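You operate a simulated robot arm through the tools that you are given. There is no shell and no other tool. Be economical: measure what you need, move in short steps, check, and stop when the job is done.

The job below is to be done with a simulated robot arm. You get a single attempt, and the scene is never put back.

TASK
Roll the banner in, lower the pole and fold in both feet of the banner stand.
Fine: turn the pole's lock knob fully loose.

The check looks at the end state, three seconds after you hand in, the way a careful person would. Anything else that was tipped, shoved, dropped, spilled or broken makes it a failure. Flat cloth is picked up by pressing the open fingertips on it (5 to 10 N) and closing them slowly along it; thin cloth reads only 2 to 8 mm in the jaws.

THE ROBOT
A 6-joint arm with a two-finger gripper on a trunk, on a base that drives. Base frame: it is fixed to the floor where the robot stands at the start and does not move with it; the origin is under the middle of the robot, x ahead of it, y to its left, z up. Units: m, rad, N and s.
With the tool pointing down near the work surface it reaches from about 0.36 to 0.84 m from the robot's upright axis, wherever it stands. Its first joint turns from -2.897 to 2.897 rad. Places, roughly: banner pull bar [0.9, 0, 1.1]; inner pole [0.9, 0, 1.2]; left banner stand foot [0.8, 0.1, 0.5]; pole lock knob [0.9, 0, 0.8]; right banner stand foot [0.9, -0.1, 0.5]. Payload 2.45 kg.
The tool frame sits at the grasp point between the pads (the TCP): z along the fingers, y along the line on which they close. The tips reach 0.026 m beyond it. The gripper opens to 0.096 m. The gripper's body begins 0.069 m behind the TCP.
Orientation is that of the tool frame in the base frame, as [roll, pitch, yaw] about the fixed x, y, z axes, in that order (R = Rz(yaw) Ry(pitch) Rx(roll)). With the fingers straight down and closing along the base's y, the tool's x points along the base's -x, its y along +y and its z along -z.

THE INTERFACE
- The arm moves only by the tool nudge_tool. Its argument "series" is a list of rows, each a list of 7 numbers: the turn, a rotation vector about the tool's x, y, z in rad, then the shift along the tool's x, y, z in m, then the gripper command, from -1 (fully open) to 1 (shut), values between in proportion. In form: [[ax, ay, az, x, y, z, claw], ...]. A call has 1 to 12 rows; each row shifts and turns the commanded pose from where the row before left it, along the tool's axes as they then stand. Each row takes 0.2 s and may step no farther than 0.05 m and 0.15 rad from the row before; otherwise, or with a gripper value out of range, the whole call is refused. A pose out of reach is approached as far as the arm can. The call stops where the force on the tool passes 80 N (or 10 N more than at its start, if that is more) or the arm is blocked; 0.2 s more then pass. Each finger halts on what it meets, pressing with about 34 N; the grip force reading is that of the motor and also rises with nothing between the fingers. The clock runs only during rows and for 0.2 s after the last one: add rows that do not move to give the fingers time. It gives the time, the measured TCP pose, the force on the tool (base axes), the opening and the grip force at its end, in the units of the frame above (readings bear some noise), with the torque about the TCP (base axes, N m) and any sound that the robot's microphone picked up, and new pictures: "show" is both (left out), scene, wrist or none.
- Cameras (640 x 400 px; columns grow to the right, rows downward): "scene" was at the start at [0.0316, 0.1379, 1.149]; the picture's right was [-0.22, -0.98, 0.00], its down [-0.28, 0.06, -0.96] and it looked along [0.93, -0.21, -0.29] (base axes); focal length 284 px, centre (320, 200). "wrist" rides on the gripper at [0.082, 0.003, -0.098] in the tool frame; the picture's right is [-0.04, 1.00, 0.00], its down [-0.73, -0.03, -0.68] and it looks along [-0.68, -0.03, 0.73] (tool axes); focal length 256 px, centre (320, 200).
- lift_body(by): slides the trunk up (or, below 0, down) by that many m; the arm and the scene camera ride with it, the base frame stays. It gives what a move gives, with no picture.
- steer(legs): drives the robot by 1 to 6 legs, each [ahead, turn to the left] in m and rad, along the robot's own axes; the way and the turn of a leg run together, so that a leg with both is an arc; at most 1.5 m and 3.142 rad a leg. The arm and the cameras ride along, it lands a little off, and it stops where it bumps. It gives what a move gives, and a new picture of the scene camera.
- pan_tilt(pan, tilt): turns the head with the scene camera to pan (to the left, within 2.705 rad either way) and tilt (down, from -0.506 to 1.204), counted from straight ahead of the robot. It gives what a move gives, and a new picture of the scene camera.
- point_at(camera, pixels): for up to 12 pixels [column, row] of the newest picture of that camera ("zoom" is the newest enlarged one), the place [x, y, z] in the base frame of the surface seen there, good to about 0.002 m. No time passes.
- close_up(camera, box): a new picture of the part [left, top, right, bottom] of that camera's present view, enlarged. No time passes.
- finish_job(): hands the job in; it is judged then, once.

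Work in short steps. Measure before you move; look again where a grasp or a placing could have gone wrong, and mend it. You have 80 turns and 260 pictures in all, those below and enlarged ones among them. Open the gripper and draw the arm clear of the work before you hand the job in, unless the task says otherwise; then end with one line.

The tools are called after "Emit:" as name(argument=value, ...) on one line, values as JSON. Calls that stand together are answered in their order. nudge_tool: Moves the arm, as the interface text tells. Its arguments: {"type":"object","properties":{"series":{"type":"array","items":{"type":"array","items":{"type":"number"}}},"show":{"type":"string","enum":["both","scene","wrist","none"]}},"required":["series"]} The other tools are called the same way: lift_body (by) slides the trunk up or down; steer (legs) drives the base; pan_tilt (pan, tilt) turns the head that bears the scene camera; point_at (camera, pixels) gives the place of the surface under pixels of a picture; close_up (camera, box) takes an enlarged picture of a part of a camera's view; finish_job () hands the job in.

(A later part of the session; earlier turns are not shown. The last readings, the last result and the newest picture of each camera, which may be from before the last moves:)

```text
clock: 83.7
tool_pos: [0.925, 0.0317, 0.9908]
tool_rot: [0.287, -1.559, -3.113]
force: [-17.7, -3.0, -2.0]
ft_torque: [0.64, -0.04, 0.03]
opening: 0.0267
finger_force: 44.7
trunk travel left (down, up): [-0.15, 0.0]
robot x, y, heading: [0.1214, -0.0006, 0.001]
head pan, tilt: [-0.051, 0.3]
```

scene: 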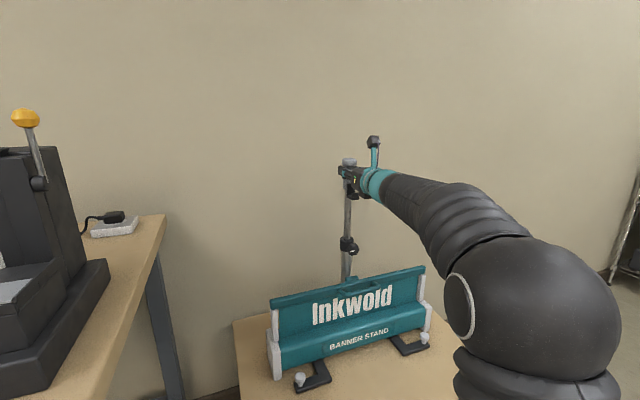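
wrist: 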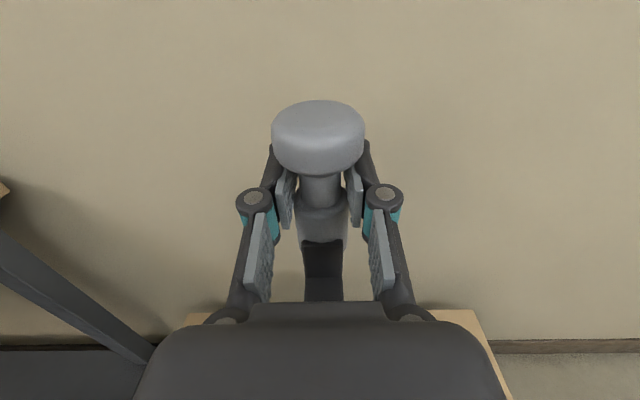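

It's still sliding freely. I'll lower 0.09 more, then go slower near the collar.

Emit:
nudge_tool(series=[[0, 0, 0, -0.015, 0, 0, 1], [0, 0, 0, -0.015, 0, 0, 1], [0, 0, 0, -0.015, 0, 0, 1], [0, 0, 0, -0.015, 0, 0, 1], [0, 0, 0, -0.015, 0, 0, 1], [0, 0, 0, -0.015, 0, 0, 1], [0, 0, 0, 0, 0, 0, 1]], show="scene")

Emit:
nudge_tool(series=[[0, 0, 0, -0.008, 0, 0, 1], [0, 0, 0, -0.008, 0, 0, 1], [0, 0, 0, -0.008, 0, 0, 1], [0, 0, 0, -0.008, 0, 0, 1], [0, 0, 0, -0.008, 0, 0, 1], [0, 0, 0, 0, 0, 0, 1]], show="scene")

```text
clock: 85.3
tool_pos: [0.9246, 0.0321, 0.9019]
tool_rot: [0.288, -1.559, -3.11]
force: [-36.4, -2.9, -1.1]
ft_torque: [0.6, 0.09, 0.11]
opening: 0.0268
finger_force: 44.8
trunk travel left (down, up): [-0.15, 0.0]
robot x, y, heading: [0.1237, 0.0006, 0.003]
head pan, tilt: [-0.051, 0.3]
```

scene: 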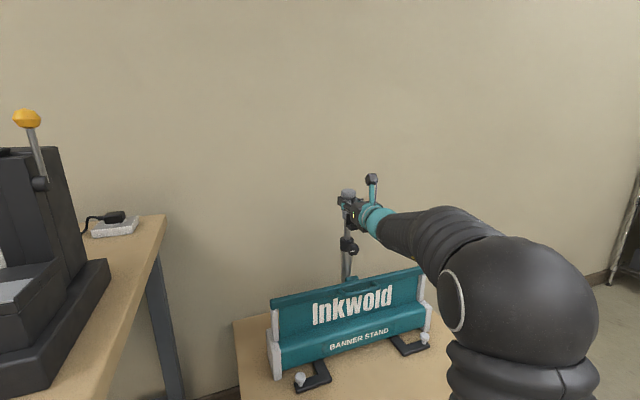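

```text
clock: 86.7
tool_pos: [0.9242, 0.0329, 0.8612]
tool_rot: [0.307, -1.559, -3.131]
force: [-45.2, -2.4, -0.2]
ft_torque: [0.62, 0.12, 0.15]
opening: 0.0266
finger_force: 44.7
trunk travel left (down, up): [-0.15, 0.0]
robot x, y, heading: [0.1206, -0.0007, 0.002]
head pan, tilt: [-0.051, 0.3]
```

scene: 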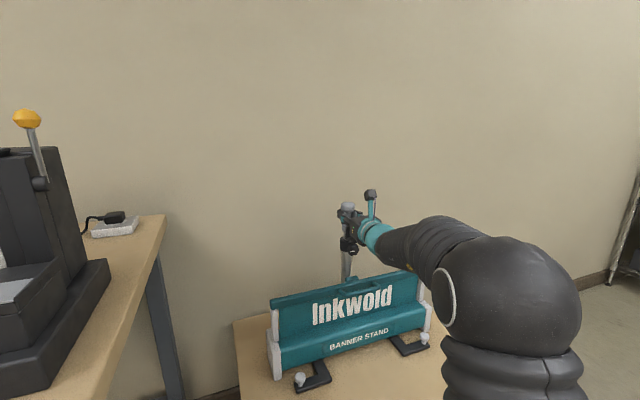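

Forward force has crept to 45 N, so I'll relax it by backing the command 5 mm and lower slowly to the stop.

Emit:
nudge_tool(series=[[0, 0, 0, 0, 0, -0.005, 1], [0, 0, 0, -0.006, 0, 0, 1], [0, 0, 0, -0.006, 0, 0, 1], [0, 0, 0, -0.006, 0, 0, 1], [0, 0, 0, -0.006, 0, 0, 1], [0, 0, 0, -0.006, 0, 0, 1], [0, 0, 0, -0.006, 0, 0, 1], [0, 0, 0, 0, 0, 0, 1]], show="both")

Emit:
close_up(camera="scene", box=[310, 170, 406, 290])

```text
clock: 88.5
tool_pos: [0.9235, 0.0321, 0.8362]
tool_rot: [0.273, -1.538, -3.094]
force: [44.0, 16.2, 58.0]
ft_torque: [1.65, -0.09, -0.19]
opening: 0.0271
finger_force: 44.6
trunk travel left (down, up): [-0.15, 0.0]
robot x, y, heading: [0.1243, 0.0007, 0.003]
head pan, tilt: [-0.051, 0.3]
```

scene: 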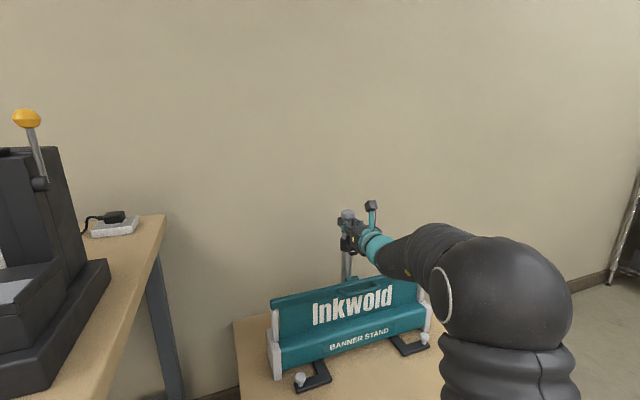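
wrist: 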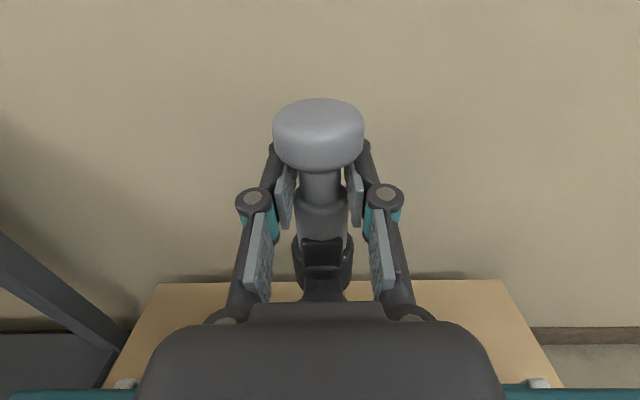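

```text
3.33 times, centred on (358, 230) of scene
```

zoom: 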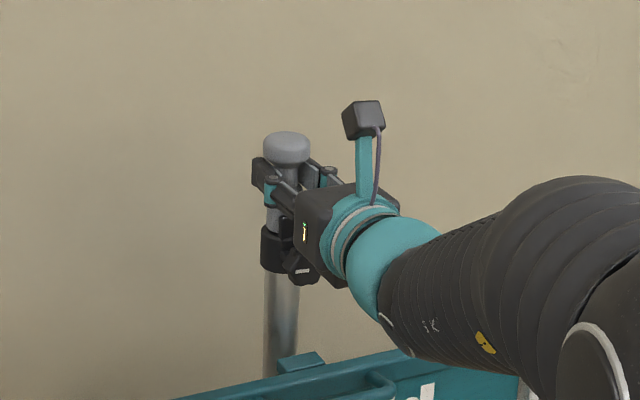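

It's stopped with 58 N upward and the cap's skirt is on the collar, so the pole is fully down. I'll ease the pressure, open and back straight out.

Emit:
nudge_tool(series=[[0, 0, 0, 0.006, 0, 0.002, 1], [0, 0, 0, 0.004, 0, 0, 1], [0, 0, 0, 0, 0, 0, 0.5], [0, 0, 0, 0, 0, 0, -0.2], [0, 0, 0, 0, 0, 0, -1], [0, 0, 0, 0, 0, 0, -1], [0, 0, 0, 0, 0, -0.03, -1], [0, 0, 0, 0, 0, -0.045, -1], [0, 0, 0, 0, 0, -0.045, -1], [0, 0, 0, 0, 0, -0.045, -1], [0, 0, 0, 0, 0, 0, -1]])

Emit:
close_up(camera="scene", box=[310, 180, 406, 290])

Emit:
close_up(camera="scene", box=[240, 300, 464, 400])

```text
clock: 90.9
tool_pos: [0.7678, -0.022, 0.8336]
tool_rot: [0.301, -1.561, -3.123]
force: [-0.7, -0.4, 0.4]
ft_torque: [0.01, 0.0, -0.02]
opening: 0.0959
finger_force: 0.0
trunk travel left (down, up): [-0.15, 0.0]
robot x, y, heading: [0.118, 0.0008, 0.003]
head pan, tilt: [-0.051, 0.3]
```

scene: 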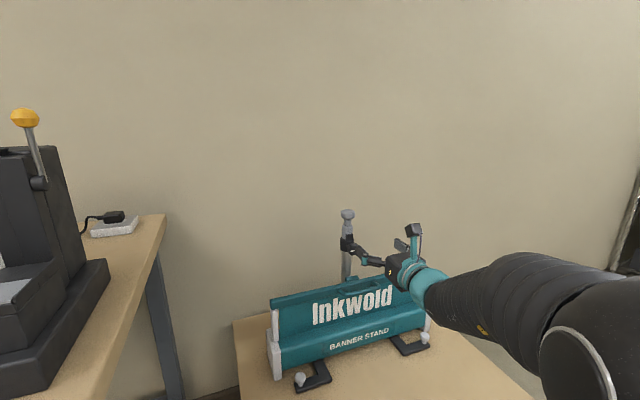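
wrist: 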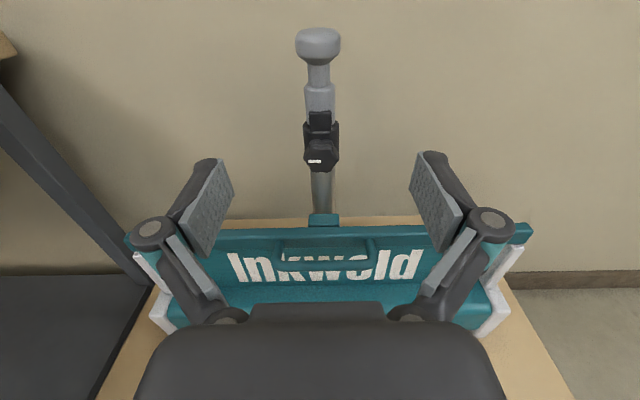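

```text
3.64 times, centred on (358, 235) of scene
```

zoom: 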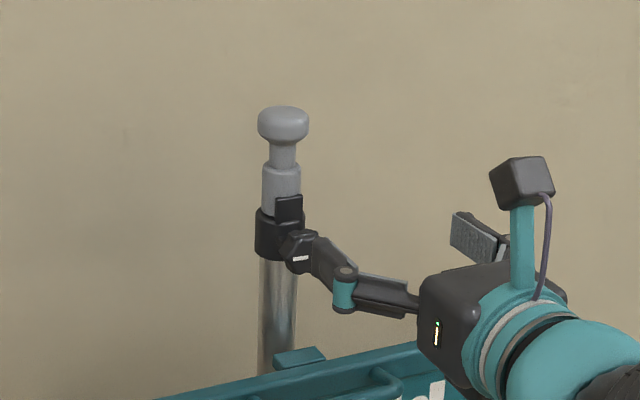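

```text
2.86 times, centred on (352, 350) of scene
```

zoom: 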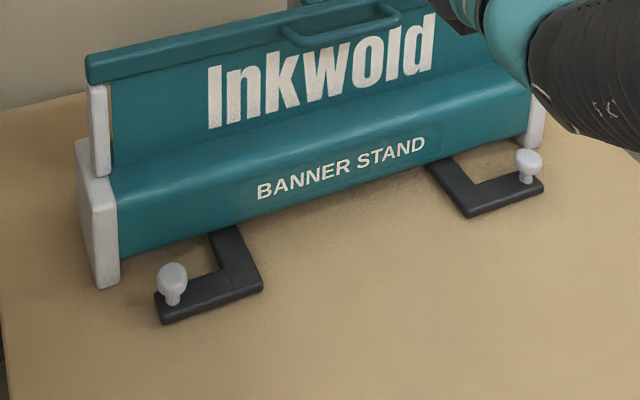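

The pole is down and the knob mark still points left (loose). Now the feet: I'll back off, roll 180° and pitch the tool down so the wrist camera is on the near side.

Emit:
nudge_tool(series=[[0, 0, 0.14, 0, 0, -0.03, -1], [0, 0, 0.14, 0, 0, -0.03, -1], [0, 0, 0.14, 0, 0, -0.03, -1], [0, 0, 0.14, 0, 0, 0, -1], [0, 0, 0.14, 0, 0, 0, -1], [0, 0, 0.14, 0, 0, 0, -1], [0, 0, 0.14, 0, 0, 0, -1], [0, 0, 0.14, 0, 0, 0, -1], [0, 0, 0.14, 0, 0, 0, -1], [0, 0, 0.14, 0, 0, 0, -1], [0, 0, 0.14, 0, 0, 0, -1], [0, 0, 0, 0, 0, 0, -1]], show="none")

Emit:
nudge_tool(series=[[0, 0, 0.146, 0, 0, 0, -1], [0, 0, 0.146, 0, 0, 0, -1], [0, 0, 0.146, 0, 0, 0, -1], [0, 0, 0.146, 0, 0, 0, -1], [0, 0, 0.146, 0, 0, 0, -1], [0, 0, 0.146, 0, 0, 0, -1], [0, 0, 0.146, 0, 0, 0, -1], [0, 0, 0.146, 0, 0, 0, -1], [0, 0, 0.146, 0, 0, 0, -1], [0, 0, 0.146, 0, 0, 0, -1], [0, 0, 0.141, 0, 0, 0, -1]], show="none")

Emit:
nudge_tool(series=[[0, 0.143, 0, 0, 0, 0, -1], [0, 0.143, 0, 0, 0, 0, -1], [0, 0.143, 0, 0, 0, 0, -1], [0, 0.143, 0, 0, 0, 0, -1], [0, 0.143, 0, 0, 0, 0, -1], [0, 0.143, 0, 0, 0, 0, -1], [0, 0.143, 0, 0, 0, 0, -1], [0, 0.143, 0, 0, 0, 0, -1], [0, 0.143, 0, 0, 0, 0, -1], [0, 0.143, 0, 0, 0, 0, -1], [0, 0.141, 0, 0, 0, 0, -1]])

```text
clock: 93.5
tool_pos: [0.6823, -0.0482, 0.8319]
tool_rot: [-1.561, -0.033, -1.255]
force: [0.2, 0.3, 0.1]
ft_torque: [0.02, -0.01, 0.02]
opening: 0.0959
finger_force: 0.0
trunk travel left (down, up): [-0.15, 0.0]
robot x, y, heading: [0.1192, 0.0036, -0.004]
head pan, tilt: [-0.051, 0.3]
```

```text
clock: 95.9
tool_pos: [0.692, 0.065, 0.716]
tool_rot: [-1.479, 1.289, -1.201]
force: [1.2, -0.2, -0.2]
ft_torque: [0.01, 0.01, -0.02]
opening: 0.0962
finger_force: 0.1
out of reach, approached as far as the arm can: row 6, 7, 8, 9, 10, 11
trunk travel left (down, up): [-0.15, 0.0]
robot x, y, heading: [0.1231, 0.0008, -0.003]
head pan, tilt: [-0.051, 0.3]
```

```text
clock: 98.3
tool_pos: [0.7, -0.0302, 0.7201]
tool_rot: [-2.824, 0.012, -2.82]
force: [-0.4, -0.3, 0.6]
ft_torque: [-0.03, -0.01, -0.01]
opening: 0.0961
finger_force: 0.1
out of reach, approached as far as the arm can: row 2, 3, 4, 5, 6, 7, 8, 9, 10, 11
trunk travel left (down, up): [-0.15, 0.0]
robot x, y, heading: [0.118, 0.0017, 0.002]
head pan, tilt: [-0.051, 0.3]
```

scene: 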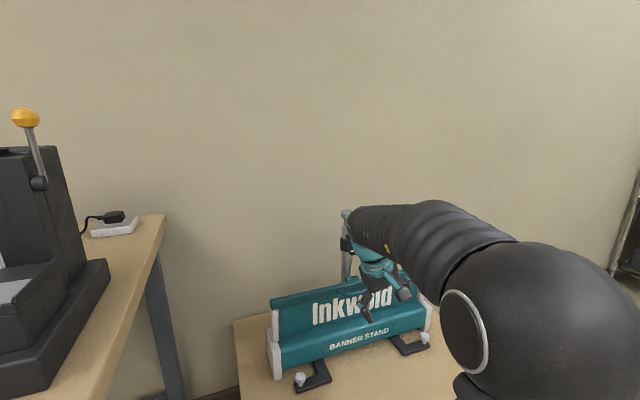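
wrist: 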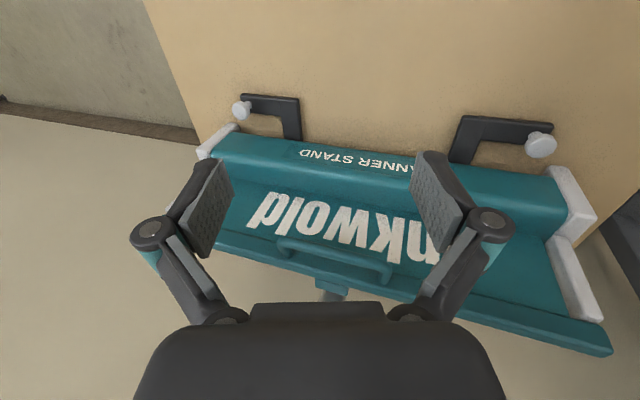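

The tool now points mostly down and both feet are visible. I'll enlarge and measure them.

Emit:
close_up(camera="wrist", box=[420, 90, 612, 210])

Emit:
close_up(camera="wrist", box=[190, 70, 350, 170])

Emit:
point_at(camera="wrist", pixels=[[540, 145], [545, 128], [470, 125], [461, 155], [477, 158], [241, 109], [250, 98], [290, 103], [283, 137], [298, 137], [592, 212], [560, 190]])

```text
3.33 times, centred on (516, 150) of wrist
```

zoom: 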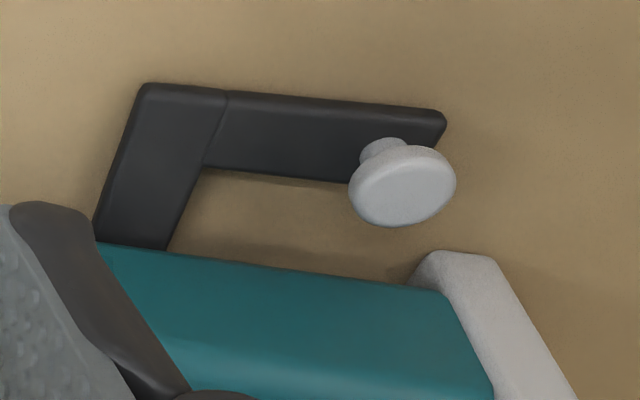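

```text
4.00 times, centred on (270, 120) of wrist
```

zoom: 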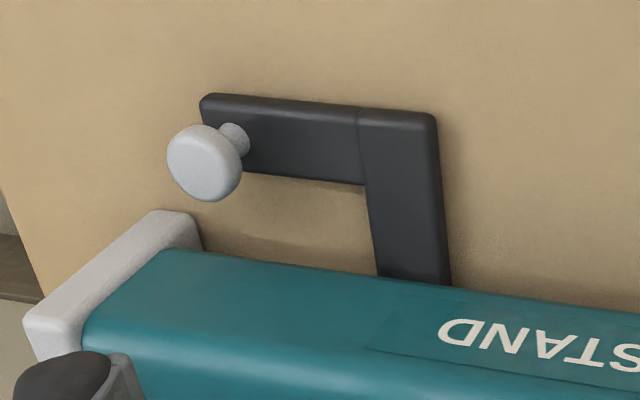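

```text
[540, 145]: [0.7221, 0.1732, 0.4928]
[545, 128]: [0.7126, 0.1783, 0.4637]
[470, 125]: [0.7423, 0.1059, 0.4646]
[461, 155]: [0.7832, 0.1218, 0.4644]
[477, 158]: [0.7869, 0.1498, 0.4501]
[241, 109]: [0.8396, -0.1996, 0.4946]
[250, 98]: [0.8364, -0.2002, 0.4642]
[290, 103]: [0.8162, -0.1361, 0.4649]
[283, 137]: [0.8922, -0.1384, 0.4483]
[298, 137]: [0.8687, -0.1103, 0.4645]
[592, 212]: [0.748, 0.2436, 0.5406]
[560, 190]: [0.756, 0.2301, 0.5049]
```

Left knob is at (0.722,0.173,0.493) and the right at (0.840,-0.200,0.495). The feet probably pivot under the cassette and swing inward. I'll level the tool sideways, lean the wrist back 0.5 rad to keep clear of the bar handle, and move above the left knob.

Emit:
nudge_tool(series=[[-0.08, -0.12, 0, 0, 0, 0, -1], [-0.08, -0.12, 0, 0, 0, 0, -1], [-0.08, -0.12, 0, 0, 0, 0, -1], [-0.077, -0.12, 0, 0, 0, 0, -1], [0, 0, 0, 0, 0.045, 0, -1], [0, 0, 0, 0, 0.045, 0, -1], [0, 0, 0, 0, 0.045, 0, -1], [0, 0, 0, 0, 0.045, 0, -1], [0, 0, 0, 0, 0, 0, -1]])

```text
clock: 100.3
tool_pos: [0.6797, -0.0121, 0.7049]
tool_rot: [-2.848, 0.195, -2.764]
force: [0.0, -0.6, 0.2]
ft_torque: [0.01, 0.01, 0.01]
opening: 0.0957
finger_force: 0.1
out of reach, approached as far as the arm can: row 1, 2, 3, 4, 5, 6, 7, 8
trunk travel left (down, up): [-0.15, 0.0]
robot x, y, heading: [0.1173, 0.0008, -0.002]
head pan, tilt: [-0.051, 0.3]
```

scene: 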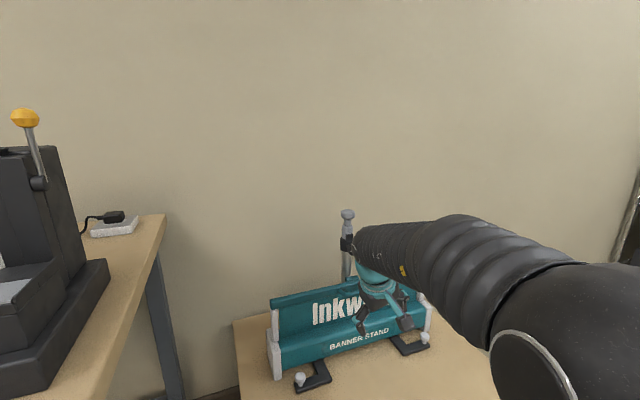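
wrist: 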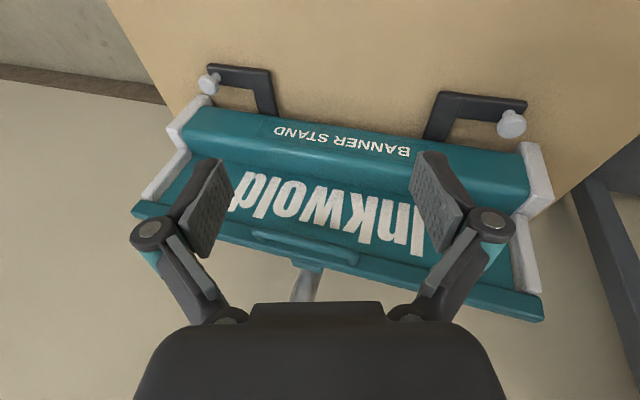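

This stall is the wrist joint's roll limit, since I rolled the long way round. I'll unwind by a full turn about the tool axis, here in the open.

Emit:
nudge_tool(series=[[0, 0, -0.145, 0, 0, 0, -1], [0, 0, -0.145, 0, 0, 0, -1], [0, 0, -0.145, 0, 0, 0, -1], [0, 0, -0.145, 0, 0, 0, -1], [0, 0, -0.145, 0, 0, 0, -1], [0, 0, -0.145, 0, 0, 0, -1], [0, 0, -0.145, 0, 0, 0, -1], [0, 0, -0.145, 0, 0, 0, -1], [0, 0, -0.145, 0, 0, 0, -1], [0, 0, -0.145, 0, 0, 0, -1], [0, 0, -0.145, 0, 0, 0, -1], [0, 0, -0.145, 0, 0, 0, -1]], show="none")

Emit:
nudge_tool(series=[[0, 0, -0.145, 0, 0, 0, -1], [0, 0, -0.145, 0, 0, 0, -1], [0, 0, -0.145, 0, 0, 0, -1], [0, 0, -0.145, 0, 0, 0, -1], [0, 0, -0.145, 0, 0, 0, -1], [0, 0, -0.145, 0, 0, 0, -1], [0, 0, -0.145, 0, 0, 0, -1], [0, 0, -0.145, 0, 0, 0, -1], [0, 0, -0.145, 0, 0, 0, -1], [0, 0, -0.145, 0, 0, 0, -1], [0, 0, -0.145, 0, 0, 0, -1], [0, 0, -0.145, 0, 0, 0, -1]], show="scene")

```text
clock: 102.9
tool_pos: [0.6802, -0.0118, 0.705]
tool_rot: [-2.992, -0.321, -1.08]
force: [0.9, 0.1, 0.2]
ft_torque: [-0.03, 0.03, 0.0]
opening: 0.0961
finger_force: 0.1
trunk travel left (down, up): [-0.15, 0.0]
robot x, y, heading: [0.1187, -0.002, 0.004]
head pan, tilt: [-0.051, 0.3]
```

```text
clock: 105.5
tool_pos: [0.6801, -0.0112, 0.7055]
tool_rot: [2.8, -0.089, 0.697]
force: [-0.1, 0.1, -0.2]
ft_torque: [0.01, 0.02, 0.02]
opening: 0.096
finger_force: 0.1
trunk travel left (down, up): [-0.15, 0.0]
robot x, y, heading: [0.1201, 0.0003, 0.003]
head pan, tilt: [-0.051, 0.3]
```

scene: 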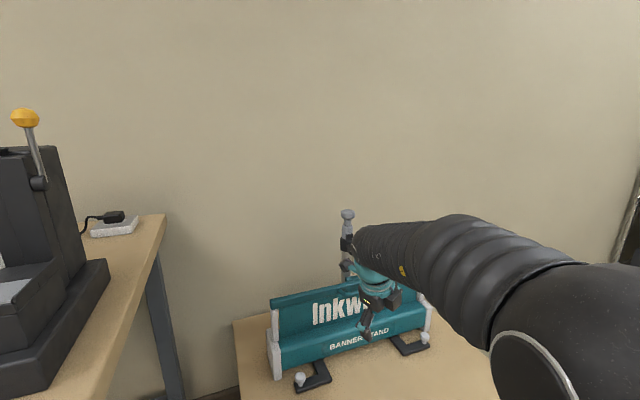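

Half unwound, so I'll continue the remaining 2.77 rad.

Emit:
nudge_tool(series=[[0, 0, -0.146, 0, 0, 0, -1], [0, 0, -0.146, 0, 0, 0, -1], [0, 0, -0.146, 0, 0, 0, -1], [0, 0, -0.146, 0, 0, 0, -1], [0, 0, -0.146, 0, 0, 0, -1], [0, 0, -0.146, 0, 0, 0, -1], [0, 0, -0.146, 0, 0, 0, -1], [0, 0, -0.146, 0, 0, 0, -1], [0, 0, -0.146, 0, 0, 0, -1], [0, 0, -0.146, 0, 0, 0, -1], [0, 0, -0.146, 0, 0, 0, -1], [0, 0, -0.146, 0, 0, 0, -1]], show="none")

Emit:
nudge_tool(series=[[0, 0, -0.146, 0, 0, 0, -1], [0, 0, -0.146, 0, 0, 0, -1], [0, 0, -0.146, 0, 0, 0, -1], [0, 0, -0.146, 0, 0, 0, -1], [0, 0, -0.146, 0, 0, 0, -1], [0, 0, -0.146, 0, 0, 0, -1], [0, 0, -0.146, 0, 0, 0, -1], [0, 0, 0, 0, 0, 0, -1]], show="none")

```text
clock: 108.1
tool_pos: [0.6799, -0.0114, 0.7052]
tool_rot: [3.115, 0.352, 2.43]
force: [0.7, 0.6, 0.6]
ft_torque: [0.0, 0.04, -0.02]
opening: 0.0961
finger_force: 0.1
trunk travel left (down, up): [-0.15, 0.0]
robot x, y, heading: [0.1188, 0.0013, 0.004]
head pan, tilt: [-0.051, 0.3]
```

```text
clock: 109.9
tool_pos: [0.6665, 0.0418, 0.6781]
tool_rot: [-2.829, 0.211, -2.815]
force: [-0.3, 0.4, 0.6]
ft_torque: [0.01, -0.03, 0.02]
opening: 0.0959
finger_force: 0.0
out of reach, approached as far as the arm can: row 6, 7
trunk travel left (down, up): [-0.15, 0.0]
robot x, y, heading: [0.1227, 0.0013, 0.001]
head pan, tilt: [-0.051, 0.3]
```

Nearly there. Now I'll correct the sideways lean and set the backward tilt, looking at the result.

Emit:
nudge_tool(series=[[-0.1, -0.1, 0, 0, 0, 0, -1], [-0.1, -0.1, 0, 0, 0, 0, -1], [-0.1, -0.1, 0, 0, 0, 0, -1], [0, 0, 0, 0, 0, 0, -1]])

```text
clock: 110.9
tool_pos: [0.6437, 0.1127, 0.6385]
tool_rot: [-2.953, 0.445, -2.714]
force: [0.1, 0.1, -0.1]
ft_torque: [0.03, 0.0, 0.0]
opening: 0.0958
finger_force: 0.0
out of reach, approached as far as the arm can: row 1, 2, 3
trunk travel left (down, up): [-0.15, 0.0]
robot x, y, heading: [0.1194, 0.0017, 0.009]
head pan, tilt: [-0.051, 0.3]
```

scene: 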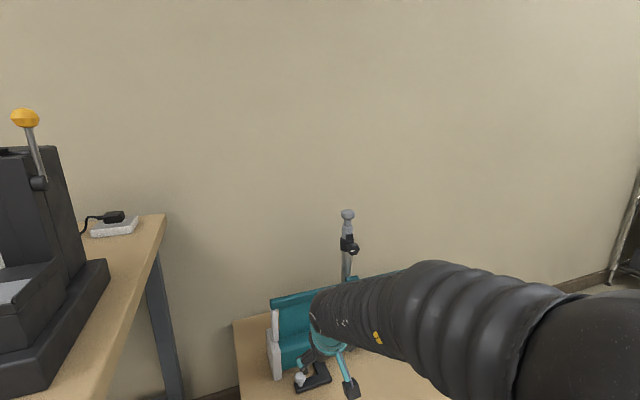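
wrist: 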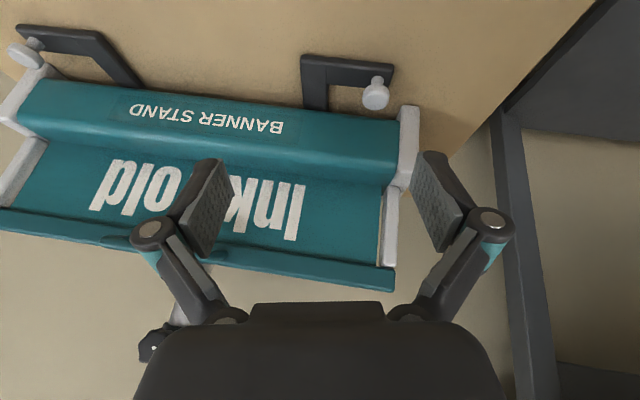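

The tool drifts left and down as it approaches the requested tilt, which is where I want to go anyway. I'll lower 0.07 in front of the left foot and finish the orientation there.

Emit:
nudge_tool(series=[[0, 0, 0, 0.015, 0.016, 0.032, -1], [0, 0, 0, 0.015, 0.016, 0.032, -1], [-0.1, -0.03, -0.05, 0, 0, 0, -1], [-0.09, -0.03, -0.05, 0, 0, 0, -1], [0, 0, 0, 0, 0, 0, -1]])

```text
clock: 112.1
tool_pos: [0.6328, 0.1421, 0.5575]
tool_rot: [-3.006, 0.467, -2.649]
force: [0.3, 0.5, 0.3]
ft_torque: [-0.05, 0.0, 0.0]
opening: 0.0959
finger_force: 0.0
out of reach, approached as far as the arm can: row 3, 4
trunk travel left (down, up): [-0.15, 0.0]
robot x, y, heading: [0.1214, 0.0023, 0.003]
head pan, tilt: [-0.051, 0.3]
```

scene: 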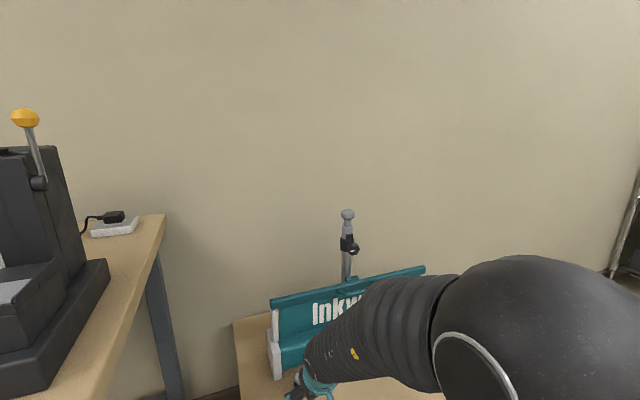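
wrist: 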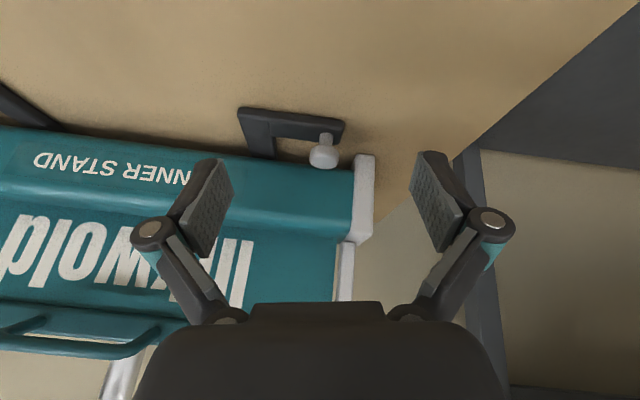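

The orientation is good enough and the knob is at column 323. I'll part-close to about 53 mm, move over the left knob and check before descending.

Emit:
nudge_tool(series=[[0, 0, 0, -0.0385, -0.0037, 0.0188, -0.1], [0, 0, 0, -0.0385, -0.0037, 0.0188, -0.1], [0, 0, 0, 0, 0, 0, -0.1]], show="wrist")

```text
clock: 112.9
tool_pos: [0.7111, 0.1713, 0.558]
tool_rot: [-2.99, 0.471, -2.643]
force: [0.0, -0.8, -0.8]
ft_torque: [-0.02, -0.02, -0.02]
opening: 0.0529
finger_force: 0.1
out of reach, approached as far as the arm can: row 2
trunk travel left (down, up): [-0.15, 0.0]
robot x, y, heading: [0.121, -0.0012, 0.005]
head pan, tilt: [-0.051, 0.3]
```

wrist: 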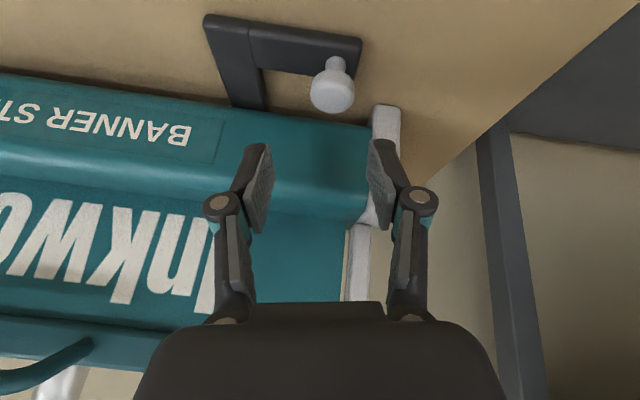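

The knob sits between the finger planes. I'll descend 0.052 to cage it.

Emit:
nudge_tool(series=[[0, 0, 0, 0.0117, 0.0045, 0.023, -0.1], [0, 0, 0, 0.0117, 0.0045, 0.023, -0.1], [0, 0, 0, 0, 0, 0, -0.1]], show="wrist")

```text
clock: 113.7
tool_pos: [0.7102, 0.1756, 0.5055]
tool_rot: [-3.006, 0.469, -2.649]
force: [-0.1, 1.0, 0.0]
ft_torque: [-0.01, 0.0, 0.01]
opening: 0.0526
finger_force: 0.0
trunk travel left (down, up): [-0.15, 0.0]
robot x, y, heading: [0.1198, -0.001, 0.004]
head pan, tilt: [-0.051, 0.3]
```

wrist: 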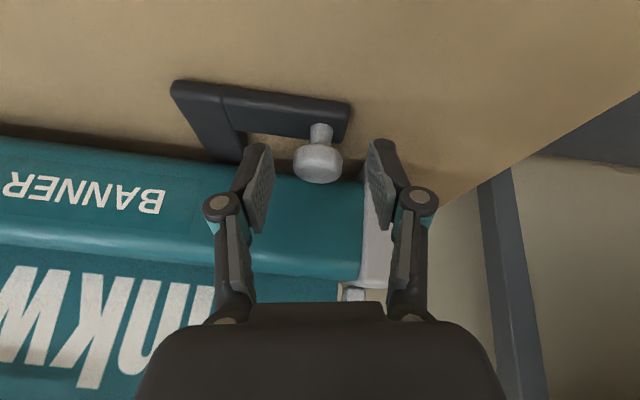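

The knob is between the pads. I'll narrow to 34 mm and push inward (right and slightly forward) 20 mm along the expected arc, watching the force.

Emit:
nudge_tool(series=[[0, 0, 0, 0, 0, 0, 0.29], [0, 0, 0, 0, 0, 0, 0.29], [0, 0, 0, 0.0065, -0.0073, -0.0023, 0.29], [0, 0, 0, 0.0065, -0.0073, -0.0023, 0.29], [0, 0, 0, 0, 0, 0, 0.29]], show="wrist")

```text
clock: 114.9
tool_pos: [0.704, 0.1551, 0.5048]
tool_rot: [-3.004, 0.47, -2.648]
force: [-0.6, -0.7, -0.1]
ft_torque: [0.03, 0.0, 0.0]
opening: 0.0349
finger_force: 0.7
trunk travel left (down, up): [-0.15, 0.0]
robot x, y, heading: [0.1163, -0.0011, 0.003]
head pan, tilt: [-0.051, 0.3]
```

wrist: 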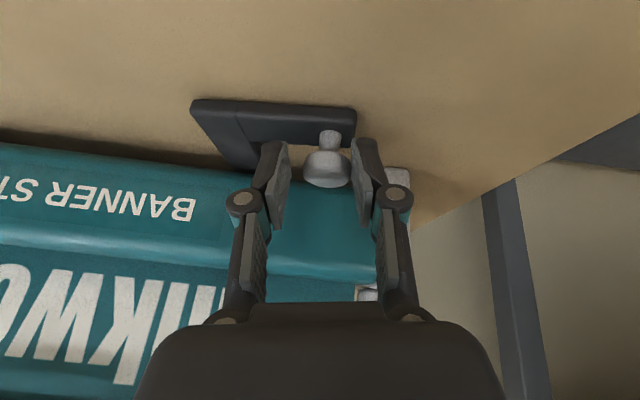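

Contact is just starting with the left finger at about column 352. I'll continue 30 mm along the arc.

Emit:
nudge_tool(series=[[0, 0, 0, 0.0062, -0.0078, -0.0023, 0.29], [0, 0, 0, 0.0059, -0.0081, -0.0022, 0.29], [0, 0, 0, 0.0055, -0.0084, -0.002, 0.29], [0, 0, 0, 0, 0, 0, 0.29]], show="wrist")

Emit:
close_up(camera="wrist", box=[180, 70, 420, 220])

```text
clock: 115.9
tool_pos: [0.6935, 0.1381, 0.5058]
tool_rot: [-3.002, 0.47, -2.65]
force: [-0.7, -0.4, 0.4]
ft_torque: [0.02, 0.01, -0.01]
opening: 0.0341
finger_force: 0.1
out of reach, approached as far as the arm can: row 2, 3
trunk travel left (down, up): [-0.15, 0.0]
robot x, y, heading: [0.1236, -0.0007, 0.005]
head pan, tilt: [-0.051, 0.3]
```

wrist: 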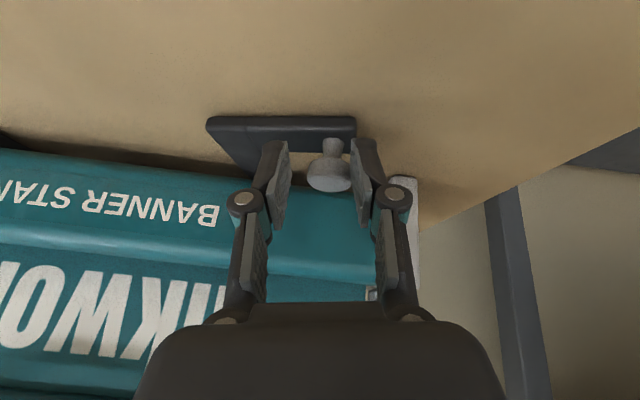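

```text
2.67 times, centred on (300, 145) of wrist
```

zoom: 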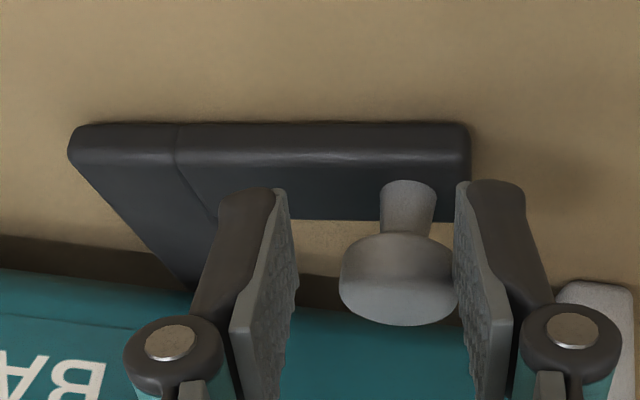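

The foot swings freely inward (force about 0.5 N). I'll measure the knob and elbow to find the pivot for the rest of the arc.

Emit:
point_at(camera="wrist", pixels=[[328, 180], [345, 122], [213, 125], [225, 155], [245, 165], [260, 125]])

Emit:
nudge_tool(series=[[0, 0, -0.1, 0.004, -0.009, -0.002, 0.29], [0, 0, -0.1, 0.004, -0.009, -0.002, 0.29], [0, 0, 0, 0, 0, 0, 0.29]], show="wrist")

```text
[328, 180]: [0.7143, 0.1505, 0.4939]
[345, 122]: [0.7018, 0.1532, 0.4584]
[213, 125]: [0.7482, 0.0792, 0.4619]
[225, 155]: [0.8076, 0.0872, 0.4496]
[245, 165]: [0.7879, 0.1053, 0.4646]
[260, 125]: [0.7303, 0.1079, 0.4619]
```

```text
clock: 116.7
tool_pos: [0.6835, 0.1429, 0.5052]
tool_rot: [-2.9, 0.434, -2.43]
force: [-0.6, -0.2, -0.5]
ft_torque: [0.02, 0.03, 0.03]
opening: 0.0343
finger_force: 0.0
out of reach, approached as far as the arm can: row 1, 2
trunk travel left (down, up): [-0.15, 0.0]
robot x, y, heading: [0.12, -0.0006, -0.001]
head pan, tilt: [-0.051, 0.3]
```

wrist: 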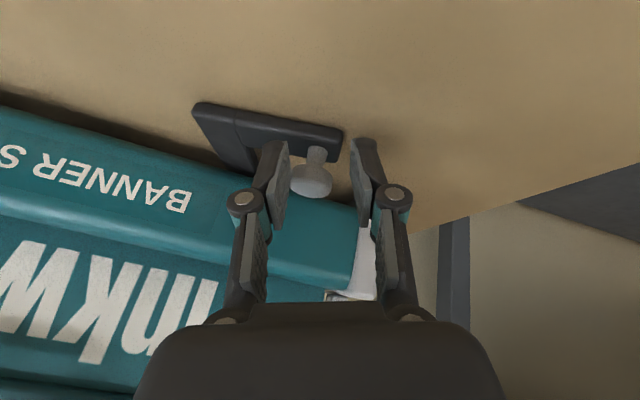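

That turn went toward the wrist limit, so I'll rotate the other way (heading right) and level the lean, staying around the knob.

Emit:
nudge_tool(series=[[0, 0, 0.13, 0, 0, 0, 0.15], [0, 0, 0.13, 0, 0, 0, 0.15], [-0.06, 0, 0.13, 0, 0, 0, 0.15], [-0.06, 0, 0.1, 0, 0, 0, 0.15], [-0.06, 0, 0, 0, 0, 0, 0.15], [0, 0, 0, 0, 0, 0, 0.15]], show="wrist")

```text
clock: 118.1
tool_pos: [0.705, 0.1484, 0.517]
tool_rot: [3.096, 0.593, -2.821]
force: [-0.8, 0.0, 0.3]
ft_torque: [0.03, -0.01, 0.0]
opening: 0.0409
finger_force: 0.0
out of reach, approached as far as the arm can: row 3, 4
trunk travel left (down, up): [-0.15, 0.0]
robot x, y, heading: [0.1164, -0.0006, -0.003]
head pan, tilt: [-0.051, 0.3]
```

wrist: 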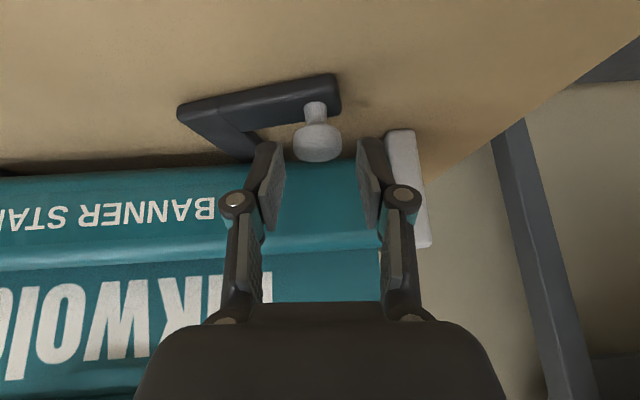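

Orientation is now clean (heading 0.32, leaned back 0.59). I'll measure where the knob is.

Emit:
point_at(camera="wrist", pixels=[[318, 148], [312, 105], [336, 98], [180, 112], [250, 98], [245, 150]])

```text
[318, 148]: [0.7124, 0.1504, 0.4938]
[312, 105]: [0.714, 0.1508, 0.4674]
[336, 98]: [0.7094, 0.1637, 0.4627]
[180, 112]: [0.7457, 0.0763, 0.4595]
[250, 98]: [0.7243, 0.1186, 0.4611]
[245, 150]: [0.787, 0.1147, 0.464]
```

The data fit a pivot near (0.828,0.138) with radius about 0.115, so the knob should follow that arc inward about 90°. I'll lower to 0.503 and push along the first 30°.

Emit:
nudge_tool(series=[[0, 0, 0, 0.0078, 0, 0.0116, 0.17], [0, 0, 0, 0.0037, -0.014, -0.0025, 0.17], [0, 0, 0, 0.0036, -0.014, -0.0024, 0.17], [0, 0, 0, 0.0027, -0.0198, -0.0018, 0.17], [0, 0, 0, -0.0002, -0.0201, 0.0001, 0.17], [0, 0, 0, 0, 0, 0, 0.17]], show="wrist")

```text
clock: 119.5
tool_pos: [0.7175, 0.0814, 0.5002]
tool_rot: [3.096, 0.594, -2.82]
force: [-0.1, 0.3, 0.1]
ft_torque: [-0.01, -0.03, 0.02]
opening: 0.04
finger_force: 0.1
trunk travel left (down, up): [-0.15, 0.0]
robot x, y, heading: [0.125, -0.0023, 0.001]
head pan, tilt: [-0.051, 0.3]
```

wrist: 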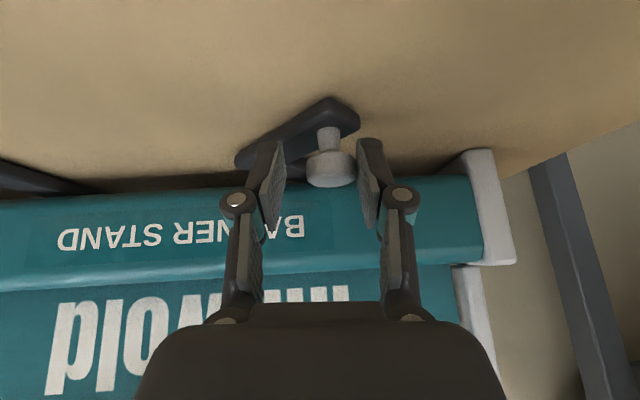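

It follows well, with the foot now turned about 40° and hardly any force. I'll continue to the end of the arc.

Emit:
nudge_tool(series=[[0, 0, 0, -0.0032, -0.0197, 0.0021, 0.17], [0, 0, 0, -0.0059, -0.0188, 0.004, 0.17], [0, 0, 0, -0.0085, -0.0172, 0.0057, 0.17], [0, 0, 0, 0, 0, 0, 0.17]], show="wrist")

```text
clock: 120.5
tool_pos: [0.7559, 0.0335, 0.4982]
tool_rot: [3.097, 0.595, -2.82]
force: [0.3, 0.2, -0.4]
ft_torque: [0.0, 0.0, -0.01]
opening: 0.0401
finger_force: 0.1
trunk travel left (down, up): [-0.15, 0.0]
robot x, y, heading: [0.1227, 0.0009, -0.0]
head pan, tilt: [-0.051, 0.3]
```

wrist: 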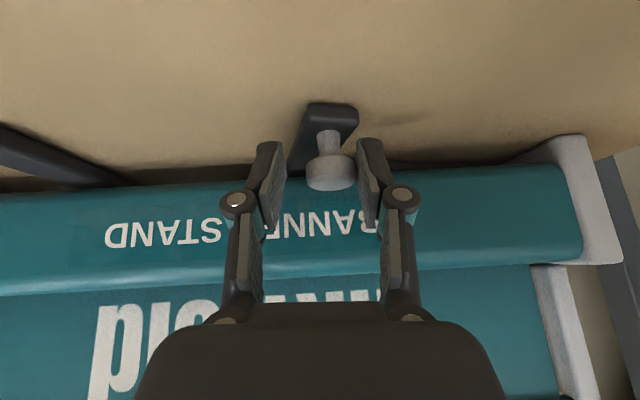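

About 75° done. I'll make the last two steps and then a little extra to find the stop.

Emit:
nudge_tool(series=[[0, 0, 0, -0.0118, -0.0153, 0.0057, 0.17], [0, 0, 0, -0.0088, -0.0091, 0.0059, 0.17], [0, 0, 0, -0.004, -0.008, 0.0027, 0.17], [0, 0, 0, 0, 0, 0, 0.17]], show="wrist")

Emit:
close_up(camera="wrist", box=[220, 70, 460, 220])

Emit:
point_at(camera="wrist", pixels=[[325, 165], [330, 105], [315, 105], [345, 105], [100, 185], [200, 180]])

```text
clock: 121.5
tool_pos: [0.7929, 0.0162, 0.4974]
tool_rot: [3.091, 0.593, -2.82]
force: [-8.1, 21.6, -7.0]
ft_torque: [0.06, 0.1, 0.16]
opening: 0.0535
finger_force: 10.4
trunk travel left (down, up): [-0.15, 0.0]
robot x, y, heading: [0.1191, -0.0, 0.005]
head pan, tilt: [-0.051, 0.3]
```

wrist: 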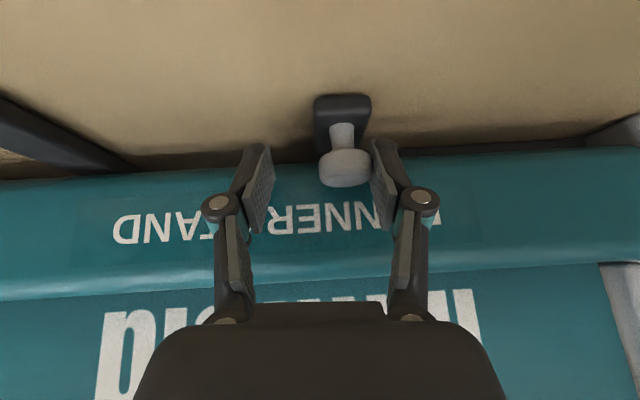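

```text
2.67 times, centred on (340, 145) of wrist
```

zoom: 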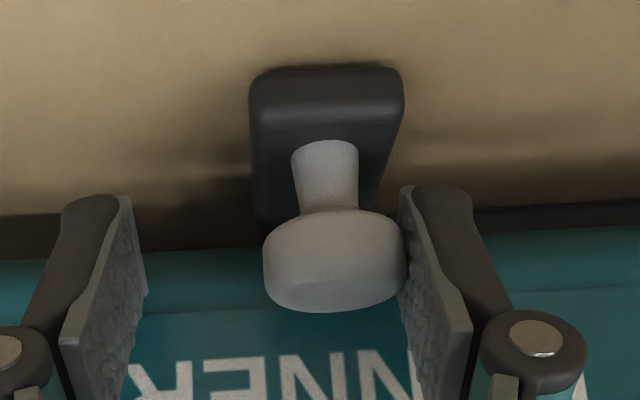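

```text
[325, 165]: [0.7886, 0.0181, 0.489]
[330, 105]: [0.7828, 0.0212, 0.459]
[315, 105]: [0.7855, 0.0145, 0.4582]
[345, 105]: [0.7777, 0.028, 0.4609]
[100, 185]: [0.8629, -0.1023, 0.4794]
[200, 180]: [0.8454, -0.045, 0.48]
```

The left foot is at its stop (21 N, elbow turned 90°). I'll ease off, back away and up, and move over to the right foot's knob.

Emit:
nudge_tool(series=[[0, 0, 0, 0, 0.012, 0, 0.1], [0, 0, 0, 0, 0, 0, -0.1], [0, 0, 0, 0.025, 0, -0.0168, -0.1], [0, 0, 0, 0.008, 0, -0.0416, -0.1], [0, 0, 0, -0.0168, 0, -0.0249, -0.1], [0, 0, 0, -0.0168, 0, -0.0249, -0.1], [0, 0, 0, -0.0168, 0, -0.0249, -0.1], [0, 0, 0, 0, 0, 0, -0.1]], show="wrist")

Emit:
nudge_tool(series=[[0, 0, 0, 0, -0.0465, 0, -0.1], [0, 0, 0, 0, -0.0465, 0, -0.1], [0, 0, 0, 0, -0.0465, 0, -0.1], [0, 0, 0, 0, -0.0465, 0, -0.1], [0, 0, 0, 0, -0.0465, 0, -0.1], [0, 0, 0, 0, 0, 0, -0.1]], show="wrist")

```text
clock: 123.3
tool_pos: [0.7336, 0.0015, 0.6193]
tool_rot: [3.096, 0.595, -2.82]
force: [0.4, 0.4, -0.8]
ft_torque: [-0.02, 0.0, 0.0]
opening: 0.0527
finger_force: 0.1
trunk travel left (down, up): [-0.15, 0.0]
robot x, y, heading: [0.1207, 0.0021, 0.004]
head pan, tilt: [-0.051, 0.3]
```

wrist: 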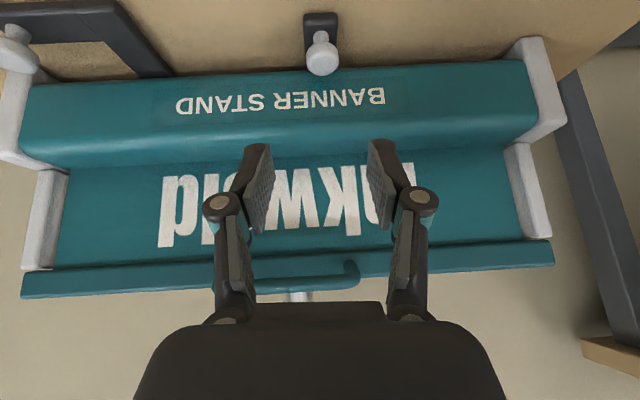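

```text
clock: 124.7
tool_pos: [0.8125, -0.2179, 0.6079]
tool_rot: [3.097, 0.595, -2.82]
force: [0.3, 0.3, -0.9]
ft_torque: [0.04, 0.0, -0.03]
opening: 0.0526
finger_force: 0.0
trunk travel left (down, up): [-0.15, 0.0]
robot x, y, heading: [0.117, 0.0021, 0.001]
head pan, tilt: [-0.051, 0.3]
```

wrist: 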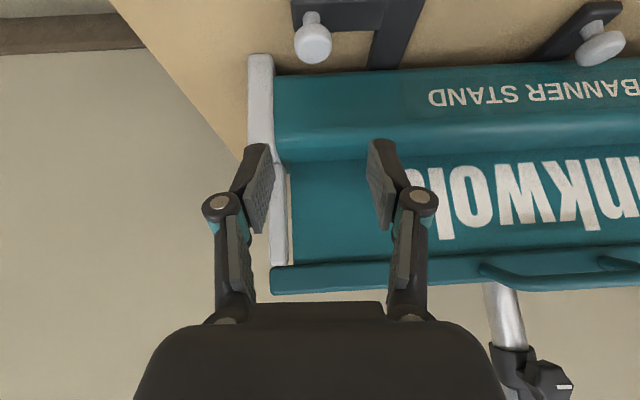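

The left foot stays folded and the right knob is at (313,43). I'll measure it.

Emit:
point_at(camera="wrist", pixels=[[313, 43], [312, 18], [600, 45], [262, 60], [265, 110]])

```text
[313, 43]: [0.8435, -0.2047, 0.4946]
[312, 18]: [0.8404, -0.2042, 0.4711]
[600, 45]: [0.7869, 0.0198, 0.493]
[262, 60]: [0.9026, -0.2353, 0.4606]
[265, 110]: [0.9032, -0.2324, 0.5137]
```

Knob centre is about (0.842,-0.2045). I'll descend to cage it.

Emit:
nudge_tool(series=[[0, 0, 0, 0.0139, 0.0011, 0.0332, -0.1], [0, 0, 0, 0.0139, 0.0011, 0.0332, -0.1], [0, 0, 0, 0.0139, 0.0011, 0.0332, -0.1], [0, 0, 0, 0, 0, 0, -0.1], [0, 0, 0, 0, 0, 0, 0.17], [0, 0, 0, 0, 0, 0, 0.17]], show="wrist")

```text
clock: 126.1
tool_pos: [0.8315, -0.2041, 0.5047]
tool_rot: [3.096, 0.595, -2.82]
force: [-0.2, -0.5, 0.6]
ft_torque: [-0.01, -0.01, -0.01]
opening: 0.0401
finger_force: 0.6
trunk travel left (down, up): [-0.15, 0.0]
robot x, y, heading: [0.1213, 0.004, 0.001]
head pan, tilt: [-0.051, 0.3]
```

wrist: 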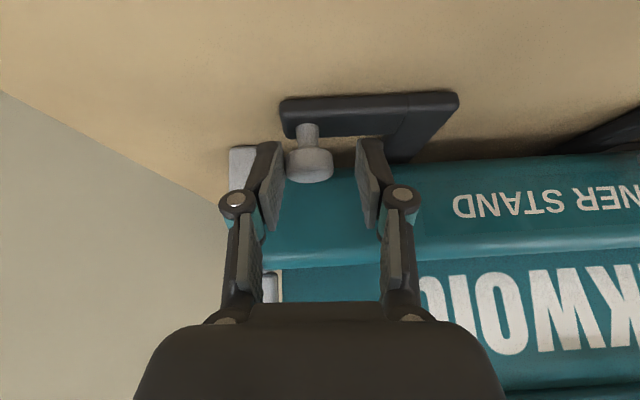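

The knob touches the right pad. I'll push it leftward along the mirrored arc, first five steps (50°).

Emit:
nudge_tool(series=[[0, 0, 0, 0.0109, 0.0173, -0.0037, 0.17], [0, 0, 0, 0.0065, 0.019, -0.0044, 0.17], [0, 0, 0, 0.0037, 0.0201, -0.0025, 0.17], [0, 0, 0, 0.0007, 0.0205, -0.0005, 0.17], [0, 0, 0, -0.0022, 0.0205, 0.0015, 0.17], [0, 0, 0, 0, 0, 0, 0.17]], show="wrist")

```text
clock: 127.5
tool_pos: [0.7782, -0.12, 0.505]
tool_rot: [3.096, 0.598, -2.821]
force: [0.4, 0.4, -0.3]
ft_torque: [0.02, 0.01, -0.01]
opening: 0.0398
finger_force: 0.1
trunk travel left (down, up): [-0.15, 0.0]
robot x, y, heading: [0.1218, 0.0006, 0.007]
head pan, tilt: [-0.051, 0.3]
```

wrist: 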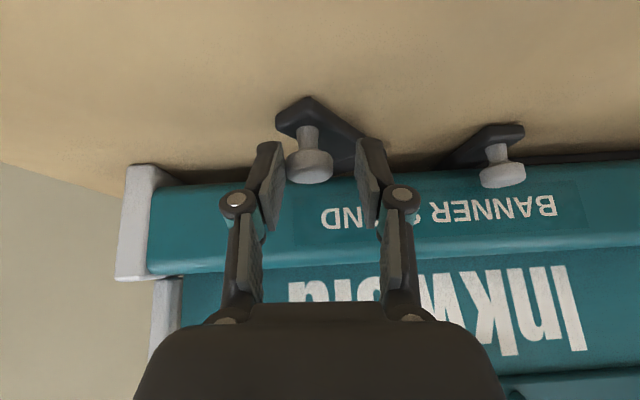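

It follows well. I'll narrow to 34 mm so my left finger clears the folded left knob, and continue.

Emit:
nudge_tool(series=[[0, 0, 0, -0.0034, 0.0166, 0.006, 0.29], [0, 0, 0, -0.0078, 0.0183, 0.0053, 0.29], [0, 0, 0, -0.0104, 0.0164, 0.007, 0.29], [0, 0, 0, 0, 0, 0, 0.29]], show="wrist")

```text
clock: 128.5
tool_pos: [0.7874, -0.0602, 0.5037]
tool_rot: [3.096, 0.596, -2.821]
force: [-0.5, 0.0, -0.5]
ft_torque: [0.01, -0.01, 0.03]
opening: 0.0341
finger_force: 0.0
trunk travel left (down, up): [-0.15, 0.0]
robot x, y, heading: [0.1221, 0.0014, 0.0]
head pan, tilt: [-0.051, 0.3]
5 turns are left
```

wrist: 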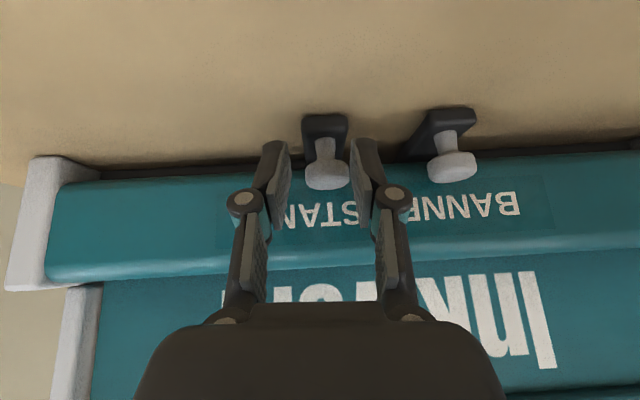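

The right foot is nearly home. To avoid bumping the folded left knob I'll close on this knob and carry it the last bit to its stop.

Emit:
nudge_tool(series=[[0, 0, 0, 0, 0, 0, 0.6], [0, 0, 0, 0, 0, 0, 0.6], [0, 0, 0, -0.0063, 0.007, 0.0043, 0.6], [0, 0, 0, -0.0063, 0.007, 0.0043, 0.6], [0, 0, 0, -0.0045, 0.004, 0.003, 0.6], [0, 0, 0, 0, 0, 0, 0.6]], show="wrist")

```text
clock: 129.9
tool_pos: [0.8006, -0.0412, 0.5056]
tool_rot: [3.099, 0.597, -2.826]
force: [-10.3, -43.0, 3.2]
ft_torque: [-0.84, 0.15, -1.14]
opening: 0.0464
finger_force: 20.8
trunk travel left (down, up): [-0.15, 0.0]
robot x, y, heading: [0.1207, 0.0009, -0.009]
head pan, tilt: [-0.051, 0.3]
4 turns are left
```

wrist: 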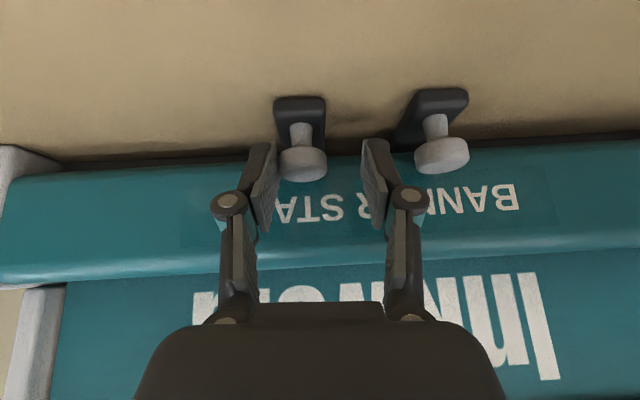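

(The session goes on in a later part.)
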